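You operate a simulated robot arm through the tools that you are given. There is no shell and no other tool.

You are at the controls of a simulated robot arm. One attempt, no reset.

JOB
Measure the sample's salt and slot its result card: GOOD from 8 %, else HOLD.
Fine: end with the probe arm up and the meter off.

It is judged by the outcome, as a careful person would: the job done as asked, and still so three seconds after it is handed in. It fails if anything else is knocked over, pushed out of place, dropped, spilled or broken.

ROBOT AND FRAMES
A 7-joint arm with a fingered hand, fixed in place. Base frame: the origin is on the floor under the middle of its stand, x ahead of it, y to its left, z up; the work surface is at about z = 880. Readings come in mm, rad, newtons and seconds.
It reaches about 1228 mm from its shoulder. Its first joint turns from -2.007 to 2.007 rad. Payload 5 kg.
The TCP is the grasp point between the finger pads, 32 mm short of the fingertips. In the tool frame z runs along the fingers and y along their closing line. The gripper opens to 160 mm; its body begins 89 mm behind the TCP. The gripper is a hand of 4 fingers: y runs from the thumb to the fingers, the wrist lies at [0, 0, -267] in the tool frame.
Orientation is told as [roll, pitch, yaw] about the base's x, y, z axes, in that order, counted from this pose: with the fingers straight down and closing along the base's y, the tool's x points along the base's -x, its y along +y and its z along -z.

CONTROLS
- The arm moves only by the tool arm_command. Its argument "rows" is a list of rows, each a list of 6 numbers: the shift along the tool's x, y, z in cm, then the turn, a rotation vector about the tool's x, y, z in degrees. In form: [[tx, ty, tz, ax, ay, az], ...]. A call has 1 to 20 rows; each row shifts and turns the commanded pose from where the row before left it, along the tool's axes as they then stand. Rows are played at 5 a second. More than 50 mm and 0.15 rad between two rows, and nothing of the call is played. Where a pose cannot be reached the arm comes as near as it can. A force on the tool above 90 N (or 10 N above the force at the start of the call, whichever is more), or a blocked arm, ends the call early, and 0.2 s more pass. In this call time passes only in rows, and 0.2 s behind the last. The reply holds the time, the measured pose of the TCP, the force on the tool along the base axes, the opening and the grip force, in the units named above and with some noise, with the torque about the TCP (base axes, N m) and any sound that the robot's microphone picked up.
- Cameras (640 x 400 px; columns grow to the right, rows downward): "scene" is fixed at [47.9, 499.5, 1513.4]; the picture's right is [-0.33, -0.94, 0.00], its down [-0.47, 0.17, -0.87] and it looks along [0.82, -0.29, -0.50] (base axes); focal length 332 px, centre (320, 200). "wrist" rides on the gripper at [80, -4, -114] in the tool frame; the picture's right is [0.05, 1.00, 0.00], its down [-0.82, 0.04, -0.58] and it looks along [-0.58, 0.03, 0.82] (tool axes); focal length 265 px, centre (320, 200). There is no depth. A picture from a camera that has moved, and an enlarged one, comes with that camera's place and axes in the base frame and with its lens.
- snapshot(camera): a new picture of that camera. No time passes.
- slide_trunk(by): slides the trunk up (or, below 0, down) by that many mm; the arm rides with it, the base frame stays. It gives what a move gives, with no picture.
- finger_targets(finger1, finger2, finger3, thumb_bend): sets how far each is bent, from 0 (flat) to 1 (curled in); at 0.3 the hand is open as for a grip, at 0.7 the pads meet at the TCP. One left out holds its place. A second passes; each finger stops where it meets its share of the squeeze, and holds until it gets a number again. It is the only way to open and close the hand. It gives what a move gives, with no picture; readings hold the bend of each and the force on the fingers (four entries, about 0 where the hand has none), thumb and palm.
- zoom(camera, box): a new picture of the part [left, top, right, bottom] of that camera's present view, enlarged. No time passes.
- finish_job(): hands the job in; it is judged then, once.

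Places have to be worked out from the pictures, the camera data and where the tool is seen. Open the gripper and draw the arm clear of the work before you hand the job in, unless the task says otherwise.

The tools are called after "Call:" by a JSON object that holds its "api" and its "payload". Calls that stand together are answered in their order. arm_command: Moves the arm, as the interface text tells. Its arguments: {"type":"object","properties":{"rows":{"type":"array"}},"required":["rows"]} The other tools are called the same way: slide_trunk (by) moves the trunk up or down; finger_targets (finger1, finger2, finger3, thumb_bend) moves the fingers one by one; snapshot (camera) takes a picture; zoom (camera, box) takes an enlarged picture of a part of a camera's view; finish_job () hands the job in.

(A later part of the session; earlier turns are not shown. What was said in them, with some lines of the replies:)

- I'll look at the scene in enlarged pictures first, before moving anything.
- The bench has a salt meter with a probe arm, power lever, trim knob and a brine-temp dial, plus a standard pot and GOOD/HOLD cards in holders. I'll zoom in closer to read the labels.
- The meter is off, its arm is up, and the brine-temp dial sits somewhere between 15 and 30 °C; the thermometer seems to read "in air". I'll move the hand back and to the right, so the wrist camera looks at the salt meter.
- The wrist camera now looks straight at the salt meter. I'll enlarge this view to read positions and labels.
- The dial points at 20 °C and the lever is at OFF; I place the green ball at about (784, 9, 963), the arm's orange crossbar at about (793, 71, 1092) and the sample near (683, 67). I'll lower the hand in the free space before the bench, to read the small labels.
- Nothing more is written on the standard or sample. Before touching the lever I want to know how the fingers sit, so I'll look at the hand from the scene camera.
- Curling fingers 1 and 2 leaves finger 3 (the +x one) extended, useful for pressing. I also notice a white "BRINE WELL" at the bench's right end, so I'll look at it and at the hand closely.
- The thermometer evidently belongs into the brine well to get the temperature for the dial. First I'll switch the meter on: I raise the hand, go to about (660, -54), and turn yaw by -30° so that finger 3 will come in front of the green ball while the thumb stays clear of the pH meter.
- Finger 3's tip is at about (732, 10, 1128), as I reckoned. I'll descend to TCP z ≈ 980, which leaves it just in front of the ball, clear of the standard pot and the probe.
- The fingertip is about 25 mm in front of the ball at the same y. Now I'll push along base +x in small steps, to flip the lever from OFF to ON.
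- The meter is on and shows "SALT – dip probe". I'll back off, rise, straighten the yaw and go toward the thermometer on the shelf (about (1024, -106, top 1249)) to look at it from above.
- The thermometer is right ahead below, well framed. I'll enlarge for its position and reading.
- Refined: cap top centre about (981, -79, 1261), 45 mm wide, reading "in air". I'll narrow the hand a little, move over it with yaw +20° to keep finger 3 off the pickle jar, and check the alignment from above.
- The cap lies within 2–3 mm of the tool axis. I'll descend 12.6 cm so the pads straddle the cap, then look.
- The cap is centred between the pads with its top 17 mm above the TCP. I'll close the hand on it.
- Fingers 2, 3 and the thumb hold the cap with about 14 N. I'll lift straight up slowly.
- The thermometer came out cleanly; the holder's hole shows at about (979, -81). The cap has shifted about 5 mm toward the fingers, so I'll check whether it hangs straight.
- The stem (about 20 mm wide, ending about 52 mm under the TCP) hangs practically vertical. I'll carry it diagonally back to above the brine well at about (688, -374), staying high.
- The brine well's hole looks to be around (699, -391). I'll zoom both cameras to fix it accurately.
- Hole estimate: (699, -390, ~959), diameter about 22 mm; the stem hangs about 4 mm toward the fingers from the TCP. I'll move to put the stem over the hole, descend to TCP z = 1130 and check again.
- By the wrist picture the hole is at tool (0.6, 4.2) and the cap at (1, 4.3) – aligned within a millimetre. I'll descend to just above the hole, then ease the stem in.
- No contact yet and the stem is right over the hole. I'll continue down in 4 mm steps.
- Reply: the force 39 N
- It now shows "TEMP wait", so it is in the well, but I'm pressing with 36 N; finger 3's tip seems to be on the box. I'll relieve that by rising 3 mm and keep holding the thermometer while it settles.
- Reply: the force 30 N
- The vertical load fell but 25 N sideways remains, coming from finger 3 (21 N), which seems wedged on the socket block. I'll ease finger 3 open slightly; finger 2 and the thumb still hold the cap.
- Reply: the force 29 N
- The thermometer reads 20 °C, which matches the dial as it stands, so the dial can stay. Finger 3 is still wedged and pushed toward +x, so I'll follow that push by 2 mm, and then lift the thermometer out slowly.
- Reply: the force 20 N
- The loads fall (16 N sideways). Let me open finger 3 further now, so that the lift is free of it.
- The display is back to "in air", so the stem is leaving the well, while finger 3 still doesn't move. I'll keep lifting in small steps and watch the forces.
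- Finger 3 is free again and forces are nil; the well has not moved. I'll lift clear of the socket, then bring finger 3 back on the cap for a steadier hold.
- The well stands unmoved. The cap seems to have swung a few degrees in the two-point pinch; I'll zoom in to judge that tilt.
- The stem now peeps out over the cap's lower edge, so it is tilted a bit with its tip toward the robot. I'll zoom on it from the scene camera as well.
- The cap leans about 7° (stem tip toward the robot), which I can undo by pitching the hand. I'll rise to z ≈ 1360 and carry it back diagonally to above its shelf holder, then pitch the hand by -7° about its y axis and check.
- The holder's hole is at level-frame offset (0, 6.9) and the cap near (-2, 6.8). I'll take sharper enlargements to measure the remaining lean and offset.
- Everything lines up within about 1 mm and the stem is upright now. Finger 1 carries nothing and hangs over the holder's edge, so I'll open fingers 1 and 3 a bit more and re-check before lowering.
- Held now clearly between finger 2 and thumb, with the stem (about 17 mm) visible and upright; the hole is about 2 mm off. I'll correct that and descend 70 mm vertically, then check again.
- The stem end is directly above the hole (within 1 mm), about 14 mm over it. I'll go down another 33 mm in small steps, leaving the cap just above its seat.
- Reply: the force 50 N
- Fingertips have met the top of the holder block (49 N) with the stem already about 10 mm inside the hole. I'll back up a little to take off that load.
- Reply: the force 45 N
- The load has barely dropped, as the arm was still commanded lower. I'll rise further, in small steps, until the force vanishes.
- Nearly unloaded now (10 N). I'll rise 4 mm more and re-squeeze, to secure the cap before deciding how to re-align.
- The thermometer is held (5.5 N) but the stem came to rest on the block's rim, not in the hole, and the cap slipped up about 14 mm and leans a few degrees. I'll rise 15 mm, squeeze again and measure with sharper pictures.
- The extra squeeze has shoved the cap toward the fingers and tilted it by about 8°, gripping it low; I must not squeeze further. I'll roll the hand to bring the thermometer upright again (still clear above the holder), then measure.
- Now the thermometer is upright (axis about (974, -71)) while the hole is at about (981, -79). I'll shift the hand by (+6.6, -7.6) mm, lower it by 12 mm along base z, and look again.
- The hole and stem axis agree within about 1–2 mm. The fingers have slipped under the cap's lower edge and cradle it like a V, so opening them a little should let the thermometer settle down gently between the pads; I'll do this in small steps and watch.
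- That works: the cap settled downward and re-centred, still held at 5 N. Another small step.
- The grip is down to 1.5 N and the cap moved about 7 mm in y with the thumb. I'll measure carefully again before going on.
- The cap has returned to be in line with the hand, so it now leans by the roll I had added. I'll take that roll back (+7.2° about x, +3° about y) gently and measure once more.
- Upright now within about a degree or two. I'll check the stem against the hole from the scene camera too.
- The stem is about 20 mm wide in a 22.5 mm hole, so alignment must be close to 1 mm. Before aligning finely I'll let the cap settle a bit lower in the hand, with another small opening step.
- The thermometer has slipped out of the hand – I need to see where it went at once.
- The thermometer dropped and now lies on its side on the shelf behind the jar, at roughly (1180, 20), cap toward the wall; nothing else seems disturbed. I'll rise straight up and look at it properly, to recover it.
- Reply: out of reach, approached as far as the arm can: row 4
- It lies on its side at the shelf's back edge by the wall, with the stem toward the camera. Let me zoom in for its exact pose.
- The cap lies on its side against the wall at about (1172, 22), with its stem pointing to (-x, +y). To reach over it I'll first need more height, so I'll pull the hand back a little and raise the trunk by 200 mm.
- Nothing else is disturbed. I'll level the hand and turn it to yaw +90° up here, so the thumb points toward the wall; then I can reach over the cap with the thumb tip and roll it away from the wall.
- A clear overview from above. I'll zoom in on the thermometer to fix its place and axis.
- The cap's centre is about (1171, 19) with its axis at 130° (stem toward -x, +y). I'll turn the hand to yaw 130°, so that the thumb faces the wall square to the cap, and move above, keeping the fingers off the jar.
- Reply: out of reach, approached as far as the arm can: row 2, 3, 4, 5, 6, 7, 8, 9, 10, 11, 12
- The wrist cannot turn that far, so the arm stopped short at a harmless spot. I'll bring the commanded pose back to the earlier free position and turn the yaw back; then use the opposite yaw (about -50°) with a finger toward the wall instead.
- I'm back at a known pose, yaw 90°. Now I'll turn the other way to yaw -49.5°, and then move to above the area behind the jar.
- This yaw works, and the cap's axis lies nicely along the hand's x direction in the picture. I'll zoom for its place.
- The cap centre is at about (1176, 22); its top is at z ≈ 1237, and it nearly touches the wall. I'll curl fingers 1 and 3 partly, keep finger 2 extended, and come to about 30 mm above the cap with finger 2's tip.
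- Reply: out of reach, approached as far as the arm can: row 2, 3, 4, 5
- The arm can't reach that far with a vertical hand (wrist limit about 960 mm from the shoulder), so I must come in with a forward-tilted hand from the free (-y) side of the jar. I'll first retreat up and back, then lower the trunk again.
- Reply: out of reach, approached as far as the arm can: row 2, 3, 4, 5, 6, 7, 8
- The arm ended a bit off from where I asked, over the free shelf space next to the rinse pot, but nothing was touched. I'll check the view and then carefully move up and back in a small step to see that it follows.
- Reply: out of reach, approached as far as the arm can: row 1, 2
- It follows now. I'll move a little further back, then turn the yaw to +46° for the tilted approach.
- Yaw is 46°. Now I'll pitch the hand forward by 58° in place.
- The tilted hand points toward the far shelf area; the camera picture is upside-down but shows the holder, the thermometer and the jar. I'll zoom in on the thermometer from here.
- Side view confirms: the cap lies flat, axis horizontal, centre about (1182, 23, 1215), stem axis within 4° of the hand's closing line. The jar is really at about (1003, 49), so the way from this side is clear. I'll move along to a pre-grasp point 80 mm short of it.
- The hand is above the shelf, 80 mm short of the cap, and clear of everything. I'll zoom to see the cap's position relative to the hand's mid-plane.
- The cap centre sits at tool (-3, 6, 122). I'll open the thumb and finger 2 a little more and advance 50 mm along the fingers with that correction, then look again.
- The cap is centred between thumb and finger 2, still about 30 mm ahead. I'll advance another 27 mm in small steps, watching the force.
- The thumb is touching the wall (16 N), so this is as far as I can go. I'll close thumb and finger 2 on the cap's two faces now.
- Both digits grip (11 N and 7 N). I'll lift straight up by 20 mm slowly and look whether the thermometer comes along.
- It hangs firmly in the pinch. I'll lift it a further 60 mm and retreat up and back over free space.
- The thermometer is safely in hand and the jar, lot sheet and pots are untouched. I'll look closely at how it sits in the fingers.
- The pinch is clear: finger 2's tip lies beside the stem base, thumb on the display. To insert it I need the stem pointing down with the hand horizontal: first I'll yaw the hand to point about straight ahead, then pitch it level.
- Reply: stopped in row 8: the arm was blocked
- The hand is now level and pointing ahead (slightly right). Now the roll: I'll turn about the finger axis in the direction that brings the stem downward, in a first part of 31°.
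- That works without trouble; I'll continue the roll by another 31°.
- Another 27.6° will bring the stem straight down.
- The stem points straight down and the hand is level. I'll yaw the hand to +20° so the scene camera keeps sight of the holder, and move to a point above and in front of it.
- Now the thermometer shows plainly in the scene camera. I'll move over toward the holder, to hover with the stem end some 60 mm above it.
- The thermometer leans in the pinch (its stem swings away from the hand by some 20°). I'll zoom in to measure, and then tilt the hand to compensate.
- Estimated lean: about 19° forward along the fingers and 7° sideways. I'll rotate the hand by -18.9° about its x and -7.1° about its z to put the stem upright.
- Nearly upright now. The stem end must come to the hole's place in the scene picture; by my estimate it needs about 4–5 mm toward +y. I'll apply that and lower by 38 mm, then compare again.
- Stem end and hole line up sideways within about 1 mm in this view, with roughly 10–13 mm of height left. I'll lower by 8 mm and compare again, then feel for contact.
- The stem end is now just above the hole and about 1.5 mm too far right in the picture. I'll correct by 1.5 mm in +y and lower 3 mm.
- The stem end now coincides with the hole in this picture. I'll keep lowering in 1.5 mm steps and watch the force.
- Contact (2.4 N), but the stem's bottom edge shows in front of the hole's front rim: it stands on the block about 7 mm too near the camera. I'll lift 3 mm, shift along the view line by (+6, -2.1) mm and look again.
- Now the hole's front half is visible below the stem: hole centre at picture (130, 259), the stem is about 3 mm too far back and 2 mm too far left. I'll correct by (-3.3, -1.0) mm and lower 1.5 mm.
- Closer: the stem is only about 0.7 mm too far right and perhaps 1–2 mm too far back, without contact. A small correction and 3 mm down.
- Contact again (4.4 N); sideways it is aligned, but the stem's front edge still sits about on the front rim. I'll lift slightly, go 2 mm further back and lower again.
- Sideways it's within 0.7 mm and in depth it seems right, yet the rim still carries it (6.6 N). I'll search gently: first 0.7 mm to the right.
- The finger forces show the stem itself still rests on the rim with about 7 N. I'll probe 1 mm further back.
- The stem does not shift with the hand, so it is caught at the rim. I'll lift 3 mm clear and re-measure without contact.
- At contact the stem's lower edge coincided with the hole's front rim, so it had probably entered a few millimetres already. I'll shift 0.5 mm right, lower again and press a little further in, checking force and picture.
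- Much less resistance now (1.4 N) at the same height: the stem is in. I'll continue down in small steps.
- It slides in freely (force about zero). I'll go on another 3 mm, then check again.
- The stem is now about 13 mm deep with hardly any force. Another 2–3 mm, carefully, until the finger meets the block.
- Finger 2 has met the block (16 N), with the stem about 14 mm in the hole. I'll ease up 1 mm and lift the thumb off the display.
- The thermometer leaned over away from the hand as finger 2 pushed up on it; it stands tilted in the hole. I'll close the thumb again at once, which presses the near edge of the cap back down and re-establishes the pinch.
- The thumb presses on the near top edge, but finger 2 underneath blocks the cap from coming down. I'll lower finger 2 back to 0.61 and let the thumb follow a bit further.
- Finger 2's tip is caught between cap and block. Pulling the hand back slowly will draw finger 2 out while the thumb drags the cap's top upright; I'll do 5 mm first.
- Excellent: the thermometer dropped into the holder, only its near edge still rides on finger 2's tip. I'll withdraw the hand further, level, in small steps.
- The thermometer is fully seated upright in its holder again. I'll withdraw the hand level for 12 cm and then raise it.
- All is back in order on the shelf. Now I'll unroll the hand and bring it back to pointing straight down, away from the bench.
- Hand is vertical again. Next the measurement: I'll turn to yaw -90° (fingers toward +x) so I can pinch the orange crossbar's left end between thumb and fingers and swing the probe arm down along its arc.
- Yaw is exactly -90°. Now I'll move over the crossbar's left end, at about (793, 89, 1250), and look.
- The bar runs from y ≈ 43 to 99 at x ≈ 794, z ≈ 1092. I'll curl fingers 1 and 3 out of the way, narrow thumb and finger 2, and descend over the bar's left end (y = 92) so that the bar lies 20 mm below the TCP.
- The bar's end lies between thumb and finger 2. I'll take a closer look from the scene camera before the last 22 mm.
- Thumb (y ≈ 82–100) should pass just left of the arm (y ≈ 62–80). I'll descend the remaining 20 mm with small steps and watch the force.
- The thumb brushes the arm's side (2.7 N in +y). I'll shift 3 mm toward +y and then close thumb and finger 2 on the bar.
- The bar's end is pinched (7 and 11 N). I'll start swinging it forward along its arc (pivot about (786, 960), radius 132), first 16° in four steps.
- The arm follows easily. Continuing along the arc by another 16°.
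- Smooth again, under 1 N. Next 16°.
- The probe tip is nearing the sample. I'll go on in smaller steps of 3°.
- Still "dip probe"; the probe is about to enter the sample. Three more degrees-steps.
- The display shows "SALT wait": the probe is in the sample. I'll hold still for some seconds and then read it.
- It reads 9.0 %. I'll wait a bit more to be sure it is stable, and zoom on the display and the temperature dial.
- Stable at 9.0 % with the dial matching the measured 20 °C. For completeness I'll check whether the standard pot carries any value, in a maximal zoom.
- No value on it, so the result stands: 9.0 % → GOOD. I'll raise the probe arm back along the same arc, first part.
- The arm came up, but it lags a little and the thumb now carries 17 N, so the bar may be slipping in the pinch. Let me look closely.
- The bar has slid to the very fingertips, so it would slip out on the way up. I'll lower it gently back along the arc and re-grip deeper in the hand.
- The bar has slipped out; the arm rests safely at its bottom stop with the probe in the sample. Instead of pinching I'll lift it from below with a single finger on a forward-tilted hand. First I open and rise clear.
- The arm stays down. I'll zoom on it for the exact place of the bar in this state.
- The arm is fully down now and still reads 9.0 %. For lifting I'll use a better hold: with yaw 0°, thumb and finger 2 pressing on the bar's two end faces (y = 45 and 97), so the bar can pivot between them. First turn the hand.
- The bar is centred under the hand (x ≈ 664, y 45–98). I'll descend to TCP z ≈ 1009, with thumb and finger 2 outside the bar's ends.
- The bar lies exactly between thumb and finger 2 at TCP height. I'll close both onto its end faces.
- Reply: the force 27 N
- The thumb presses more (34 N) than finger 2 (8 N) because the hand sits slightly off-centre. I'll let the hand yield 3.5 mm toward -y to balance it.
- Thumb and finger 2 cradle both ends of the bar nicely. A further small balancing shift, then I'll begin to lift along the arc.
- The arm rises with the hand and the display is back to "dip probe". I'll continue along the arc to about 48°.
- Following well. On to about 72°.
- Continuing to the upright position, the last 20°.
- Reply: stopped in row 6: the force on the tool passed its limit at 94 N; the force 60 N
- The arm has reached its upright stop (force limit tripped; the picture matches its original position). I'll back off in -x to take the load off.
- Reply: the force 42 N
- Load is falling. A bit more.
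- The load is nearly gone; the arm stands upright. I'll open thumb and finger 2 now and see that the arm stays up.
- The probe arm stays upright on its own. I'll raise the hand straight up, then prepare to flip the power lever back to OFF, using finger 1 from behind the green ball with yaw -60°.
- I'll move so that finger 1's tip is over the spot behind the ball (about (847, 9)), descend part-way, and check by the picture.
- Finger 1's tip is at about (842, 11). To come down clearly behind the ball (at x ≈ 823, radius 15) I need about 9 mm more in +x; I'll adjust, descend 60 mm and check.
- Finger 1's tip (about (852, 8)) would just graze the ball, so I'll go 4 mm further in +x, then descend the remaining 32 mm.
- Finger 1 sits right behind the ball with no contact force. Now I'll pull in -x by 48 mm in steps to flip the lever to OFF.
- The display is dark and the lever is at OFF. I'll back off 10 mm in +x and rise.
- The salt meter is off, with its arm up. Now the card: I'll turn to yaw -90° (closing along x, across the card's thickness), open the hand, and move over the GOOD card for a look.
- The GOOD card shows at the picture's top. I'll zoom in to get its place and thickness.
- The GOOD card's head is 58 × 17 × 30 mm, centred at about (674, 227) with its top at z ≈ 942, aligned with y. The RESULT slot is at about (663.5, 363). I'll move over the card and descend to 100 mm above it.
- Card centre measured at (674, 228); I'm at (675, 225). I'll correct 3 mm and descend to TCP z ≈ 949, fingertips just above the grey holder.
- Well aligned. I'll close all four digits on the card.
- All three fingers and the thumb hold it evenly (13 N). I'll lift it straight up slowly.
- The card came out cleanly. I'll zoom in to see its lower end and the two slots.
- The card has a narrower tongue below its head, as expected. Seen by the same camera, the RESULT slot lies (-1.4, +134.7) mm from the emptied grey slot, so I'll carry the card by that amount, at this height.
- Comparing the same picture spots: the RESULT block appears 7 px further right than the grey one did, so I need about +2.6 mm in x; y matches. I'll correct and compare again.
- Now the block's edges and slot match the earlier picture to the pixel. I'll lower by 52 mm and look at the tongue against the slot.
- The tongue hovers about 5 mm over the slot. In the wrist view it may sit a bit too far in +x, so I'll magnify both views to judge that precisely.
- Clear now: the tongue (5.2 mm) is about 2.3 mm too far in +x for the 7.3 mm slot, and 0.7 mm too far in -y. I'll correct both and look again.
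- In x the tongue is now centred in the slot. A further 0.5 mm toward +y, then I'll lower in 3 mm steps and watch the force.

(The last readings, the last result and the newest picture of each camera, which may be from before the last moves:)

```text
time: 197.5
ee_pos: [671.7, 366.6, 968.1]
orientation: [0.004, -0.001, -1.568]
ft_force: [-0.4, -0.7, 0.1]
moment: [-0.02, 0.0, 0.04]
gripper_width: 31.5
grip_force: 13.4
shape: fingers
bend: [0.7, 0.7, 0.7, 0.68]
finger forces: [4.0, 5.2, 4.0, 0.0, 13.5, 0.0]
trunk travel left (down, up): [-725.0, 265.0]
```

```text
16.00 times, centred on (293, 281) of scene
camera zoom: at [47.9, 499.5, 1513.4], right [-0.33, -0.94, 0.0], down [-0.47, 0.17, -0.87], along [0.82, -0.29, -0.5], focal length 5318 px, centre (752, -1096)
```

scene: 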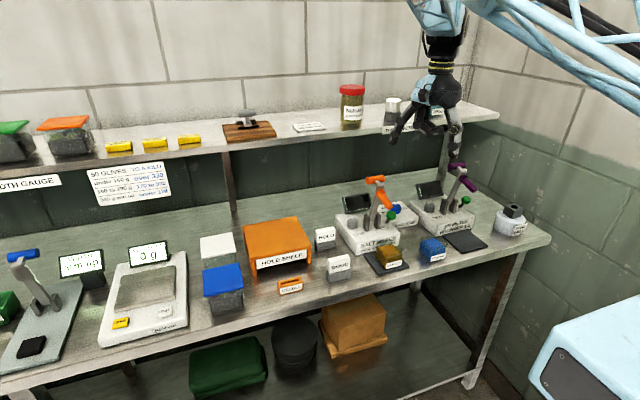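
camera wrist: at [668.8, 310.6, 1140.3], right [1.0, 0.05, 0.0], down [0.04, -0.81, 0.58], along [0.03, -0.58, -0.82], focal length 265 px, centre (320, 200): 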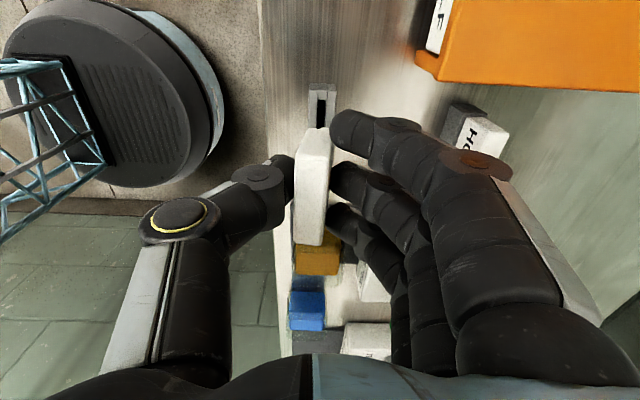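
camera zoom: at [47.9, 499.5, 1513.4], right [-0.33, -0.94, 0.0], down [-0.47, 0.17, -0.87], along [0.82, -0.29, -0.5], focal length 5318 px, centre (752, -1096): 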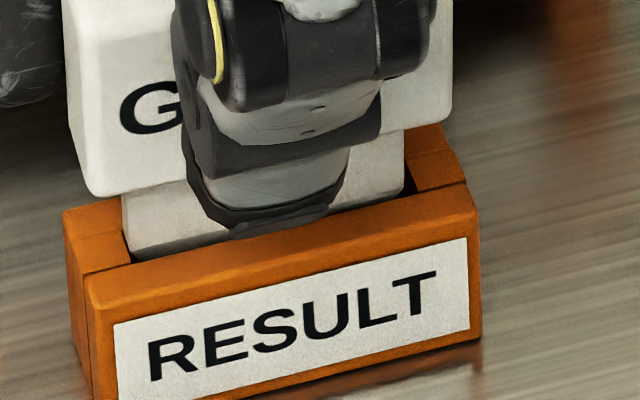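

The tongue is entering the slot without contact. I'll go on lowering.

Call:
{"api": "arm_command", "payload": {"rows": [[0, 0, 0.3, 0, 0, 0], [0, 0, 0.3, 0, 0, 0], [0, 0, 0.3, 0, 0, 0], [0, 0, 0, 0, 0, 0]]}}

Call:
{"api": "zoom", "payload": {"camera": "scene", "box": [272, 258, 312, 292]}}

Call:
{"api": "zoom", "payload": {"camera": "wrist", "box": [285, 90, 355, 150]}}

```text
time: 198.5
ee_pos: [671.7, 365.7, 958.1]
orientation: [0.003, 0.001, -1.57]
ft_force: [1.8, 0.4, 0.4]
moment: [-0.02, -0.11, 0.07]
gripper_width: 31.3
grip_force: 14.0
shape: fingers
bend: [0.7, 0.7, 0.7, 0.68]
finger forces: [4.2, 5.8, 5.1, 0.0, 13.6, 0.0]
trunk travel left (down, up): [-725.0, 265.0]
```

```text
11.76 times, centred on (292, 275) of scene
camera zoom: at [47.9, 499.5, 1513.4], right [-0.33, -0.94, 0.0], down [-0.47, 0.17, -0.87], along [0.82, -0.29, -0.5], focal length 3910 px, centre (649, -682)
```

zoom: 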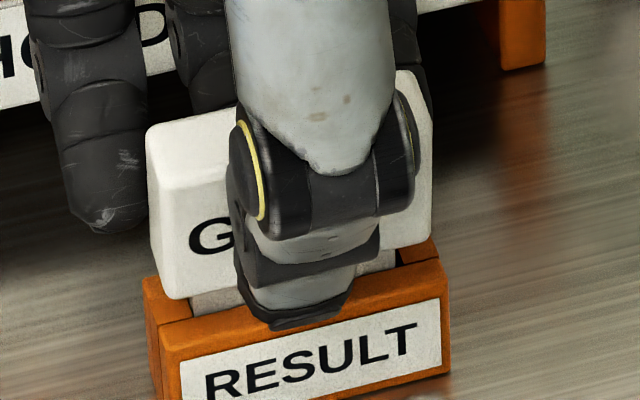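

```text
6.67 times, centred on (320, 120) of wrist
camera zoom: at [667.1, 446.8, 1072.7], right [1.0, 0.05, 0.0], down [0.04, -0.82, 0.58], along [0.03, -0.58, -0.82], focal length 1769 px, centre (320, 733)
```

zoom: 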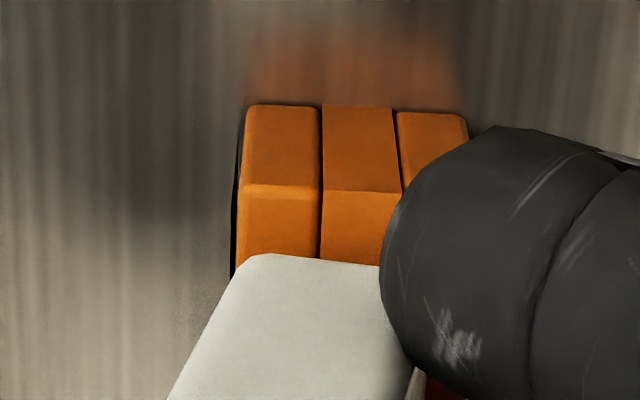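

Sliding in with hardly any force; about 10 mm left to the seat. Continuing.

Call:
{"api": "arm_command", "payload": {"rows": [[0, 0, 0.3, 0, 0, 0], [0, 0, 0.3, 0, 0, 0], [0, 0, 0.2, 0, 0, 0], [0, 0, 0, 0, 0, 0]]}}

Call:
{"api": "zoom", "payload": {"camera": "scene", "box": [272, 258, 312, 292]}}

```text
time: 199.5
ee_pos: [672.9, 365.0, 951.9]
orientation: [0.004, 0.001, -1.568]
ft_force: [4.8, 0.4, 2.4]
moment: [-0.03, -0.12, 0.13]
gripper_width: 31.2
grip_force: 14.7
shape: fingers
bend: [0.71, 0.7, 0.7, 0.68]
finger forces: [4.6, 6.3, 6.4, 0.0, 12.7, 0.0]
trunk travel left (down, up): [-725.0, 265.0]
```

```text
11.76 times, centred on (292, 275) of scene
camera zoom: at [47.9, 499.5, 1513.4], right [-0.33, -0.94, 0.0], down [-0.47, 0.17, -0.87], along [0.82, -0.29, -0.5], focal length 3910 px, centre (649, -682)
```

zoom: 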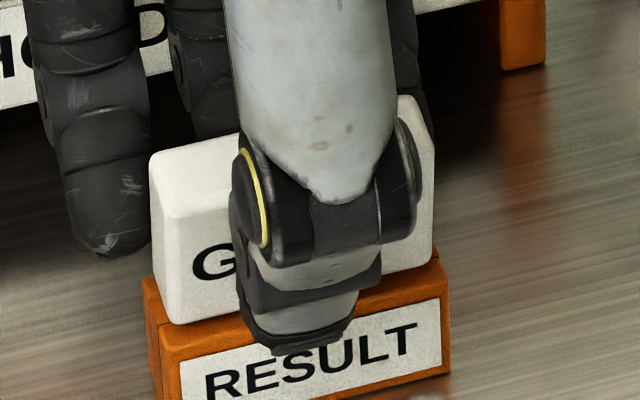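

The card's head is practically down on the block. One more 1.5 mm, then I'll release it.

Call:
{"api": "arm_command", "payload": {"rows": [[0, 0, 0.15, 0, 0, 0], [0, 0, 0, 0, 0, 0]]}}

Call:
{"api": "finger_targets", "payload": {"finger1": 0.62, "finger2": 0.62, "finger3": 0.62, "thumb_bend": 0.62}}

Call:
{"api": "zoom", "payload": {"camera": "scene", "box": [272, 250, 322, 300]}}

Call:
{"api": "snapshot", "payload": {"camera": "wrist"}}

```text
time: 200.1
ee_pos: [673.6, 364.5, 949.9]
orientation: [0.004, 0.0, -1.57]
ft_force: [5.1, 0.3, 4.4]
moment: [0.0, -0.21, 0.17]
gripper_width: 31.0
grip_force: 15.8
shape: fingers
bend: [0.71, 0.7, 0.7, 0.68]
finger forces: [5.3, 6.5, 6.6, 0.1, 12.1, 0.0]
trunk travel left (down, up): [-725.0, 265.0]
```

```text
time: 201.1
ee_pos: [672.4, 365.0, 949.8]
orientation: [0.003, 0.001, -1.568]
ft_force: [0.5, -0.1, -0.1]
moment: [-0.01, 0.03, 0.03]
gripper_width: 45.8
grip_force: 0.0
shape: fingers
bend: [0.62, 0.62, 0.62, 0.62]
finger forces: [0.0, 0.0, 0.0, 0.0, 0.0, 0.0]
trunk travel left (down, up): [-725.0, 265.0]
```

```text
8.00 times, centred on (297, 275) of scene
camera zoom: at [47.9, 499.5, 1513.4], right [-0.33, -0.94, 0.0], down [-0.47, 0.17, -0.87], along [0.82, -0.29, -0.5], focal length 2659 px, centre (504, -400)
```

zoom: 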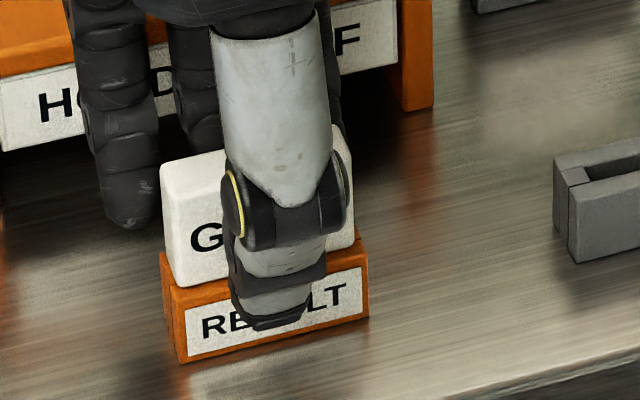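

```text
taken
camera wrist: at [667.4, 446.7, 1063.4], right [1.0, 0.05, 0.0], down [0.04, -0.82, 0.58], along [0.03, -0.58, -0.82], focal length 265 px, centre (320, 200)
```

wrist: 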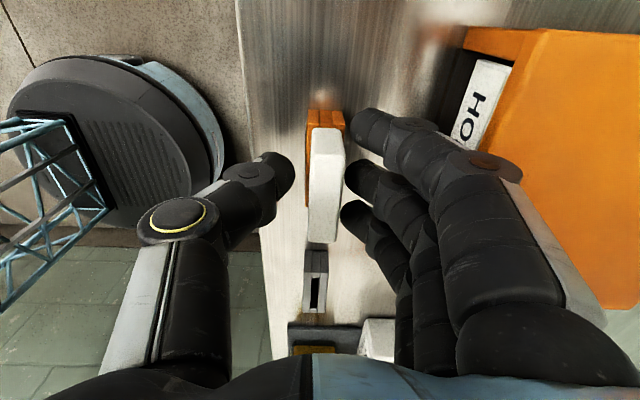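

Released: the GOOD card stands in the RESULT slot. I'll open a bit more and raise the hand straight up.

Call:
{"api": "finger_targets", "payload": {"finger1": 0.52, "finger2": 0.52, "finger3": 0.52, "thumb_bend": 0.52}}

Call:
{"api": "arm_command", "payload": {"rows": [[0, 0, -1, 0, 0, 0], [0, 0, -2, 0, 0, 0], [0, 0, -3, 0, 0, 0], [0, 0, -4, 0, 0, 0], [0, 0, -4, 0, 0, 0], [0, 0, -4, 0, 0, 0], [0, 0, -4, 0, 0, 0]]}}

Call:
{"api": "zoom", "payload": {"camera": "scene", "box": [260, 200, 370, 310]}}

Call:
{"api": "snapshot", "payload": {"camera": "scene"}}

```text
time: 202.1
ee_pos: [672.0, 365.7, 949.0]
orientation: [0.004, 0.001, -1.568]
ft_force: [-0.5, -0.1, 0.5]
moment: [0.0, 0.04, -0.02]
gripper_width: 82.5
grip_force: 0.0
shape: fingers
bend: [0.52, 0.52, 0.52, 0.52]
finger forces: [0.1, 0.0, 0.0, 0.0, 0.0, 0.0]
trunk travel left (down, up): [-725.0, 265.0]
```

```text
time: 203.7
ee_pos: [669.5, 365.6, 1168.7]
orientation: [0.003, 0.001, -1.569]
ft_force: [0.3, -0.9, 0.7]
moment: [0.0, 0.01, -0.02]
gripper_width: 82.7
grip_force: 0.1
shape: fingers
bend: [0.52, 0.52, 0.52, 0.52]
finger forces: [0.0, 0.1, 0.0, 0.0, 0.0, 0.0]
trunk travel left (down, up): [-725.0, 265.0]
```

```text
3.64 times, centred on (315, 255) of scene
camera zoom: at [47.9, 499.5, 1513.4], right [-0.33, -0.94, 0.0], down [-0.47, 0.17, -0.87], along [0.82, -0.29, -0.5], focal length 1208 px, centre (338, 0)
```

zoom: 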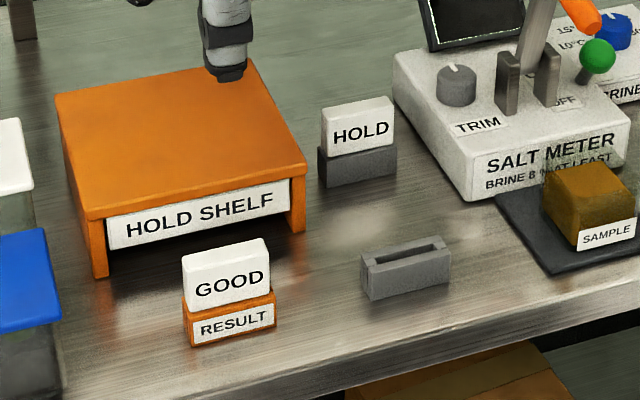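

```text
taken
```

scene: 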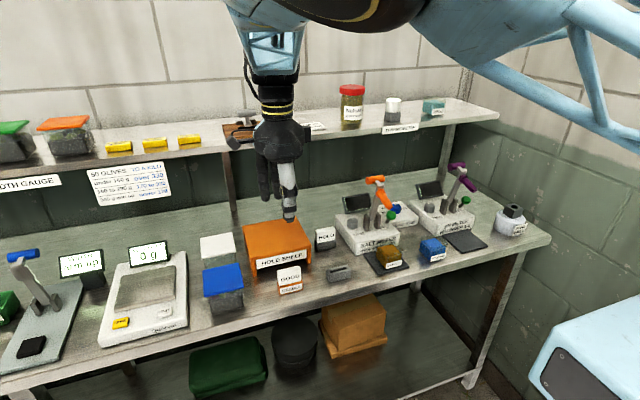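

The GOOD card is fully seated in the RESULT slot. I'll draw the arm back clear of the bench, open the hand and check the whole scene.

Call:
{"api": "arm_command", "payload": {"rows": [[0, 0, -4, 0, 0, 0], [0, -3, -3, 0, 0, 0], [0, -4, -1, 0, 0, 0], [0, -4, -1, 0, 0, 0], [0, -4, 0, 0, 0, 0]]}}

Call:
{"api": "finger_targets", "payload": {"finger1": 0.3, "finger2": 0.3, "finger3": 0.3, "thumb_bend": 0.3}}

Call:
{"api": "snapshot", "payload": {"camera": "scene"}}

Call:
{"api": "zoom", "payload": {"camera": "scene", "box": [330, 160, 480, 280]}}

Call:
{"api": "zoom", "payload": {"camera": "scene", "box": [320, 75, 530, 245]}}

Call:
{"api": "zoom", "payload": {"camera": "scene", "box": [200, 200, 370, 320]}}

```text
time: 204.9
ee_pos: [518.3, 364.8, 1260.3]
orientation: [0.004, 0.0, -1.57]
ft_force: [-0.9, -0.9, 0.1]
moment: [0.01, -0.03, 0.02]
gripper_width: 83.1
grip_force: 0.1
shape: fingers
bend: [0.52, 0.52, 0.52, 0.52]
finger forces: [0.0, 0.1, 0.1, 0.0, 0.0, 0.0]
trunk travel left (down, up): [-725.0, 265.0]
```

```text
time: 205.9
ee_pos: [521.4, 365.3, 1258.8]
orientation: [0.004, 0.0, -1.569]
ft_force: [0.2, 0.0, 0.1]
moment: [0.0, -0.04, -0.01]
gripper_width: 170.1
grip_force: 0.2
shape: fingers
bend: [0.3, 0.3, 0.3, 0.3]
finger forces: [0.0, 0.1, 0.0, 0.1, 0.1, 0.0]
trunk travel left (down, up): [-725.0, 265.0]
```

```text
taken
```

scene: 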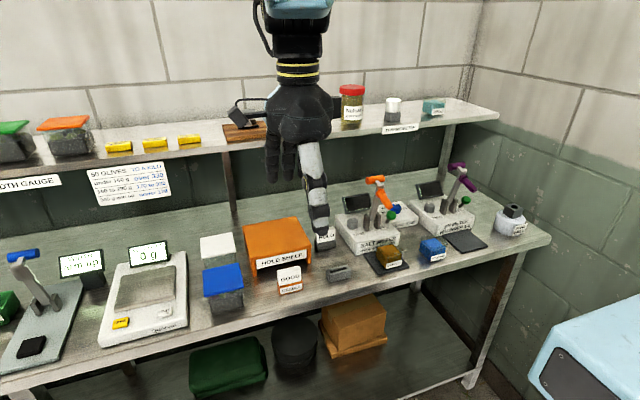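

```text
3.33 times, centred on (405, 220) of scene
camera zoom: at [47.9, 499.5, 1513.4], right [-0.33, -0.94, 0.0], down [-0.47, 0.17, -0.87], along [0.82, -0.29, -0.5], focal length 1108 px, centre (37, 133)
```

zoom: 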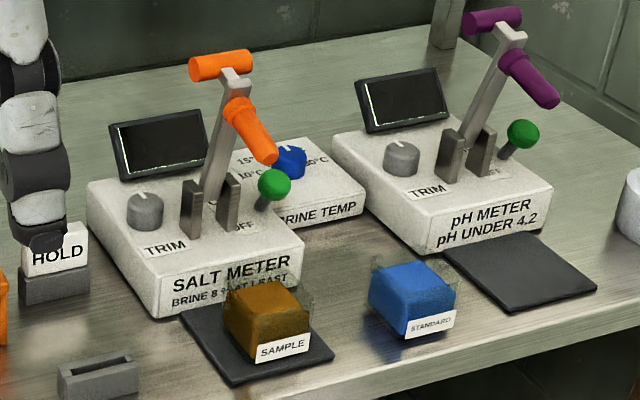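

```text
2.35 times, centred on (425, 160) of scene
camera zoom: at [47.9, 499.5, 1513.4], right [-0.33, -0.94, 0.0], down [-0.47, 0.17, -0.87], along [0.82, -0.29, -0.5], focal length 782 px, centre (73, 294)
```

zoom: 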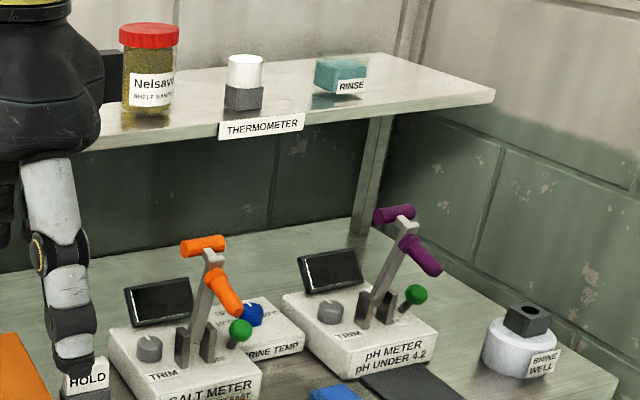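

```text
3.33 times, centred on (285, 260) of scene
camera zoom: at [47.9, 499.5, 1513.4], right [-0.33, -0.94, 0.0], down [-0.47, 0.17, -0.87], along [0.82, -0.29, -0.5], focal length 1108 px, centre (437, 0)
```

zoom: 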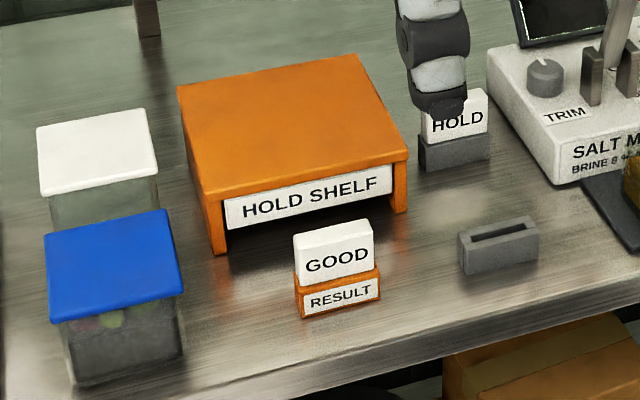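

Everything is in place: GOOD in the RESULT slot, salt probe arm up, meter off with its lever at OFF, the thermometer back in its holder, and the other items where they were at the start. The hand is open and clear, so I hand the job in.

Call:
{"api": "finish_job", "payload": {}}

```text
The job is handed in.
```

I measured the sample at 9.0 % salt and slotted the GOOD card into RESULT. The probe arm is up and the meter is off.

- **Temperature check:** before measuring, I put the thermometer in the brine well and read 20 °C. The brine-temp dial was already at 20 °C, so I left it alone.
- **Reading:** 9.0 % came up twice with the probe fully in the sample. I did not check the meter against the STANDARD pot, because it carries no value to compare with.
- **Dropped thermometer:** while I was returning the thermometer to its shelf holder, it slipped out of the hand. It landed on its side on the shelf, behind the jar. I picked it up and seated it upright in its holder again. It shows no visible damage, and nothing else was knocked or moved.
- **Probe arm:** the bar slipped out of the grip on the first lift and the arm came back down on the sample. I saw no spill, and the second lift brought the arm up. It ran into its upright stop hard enough to trip the force limit, and it stays up by itself.

The hand is open and clear of the bench.
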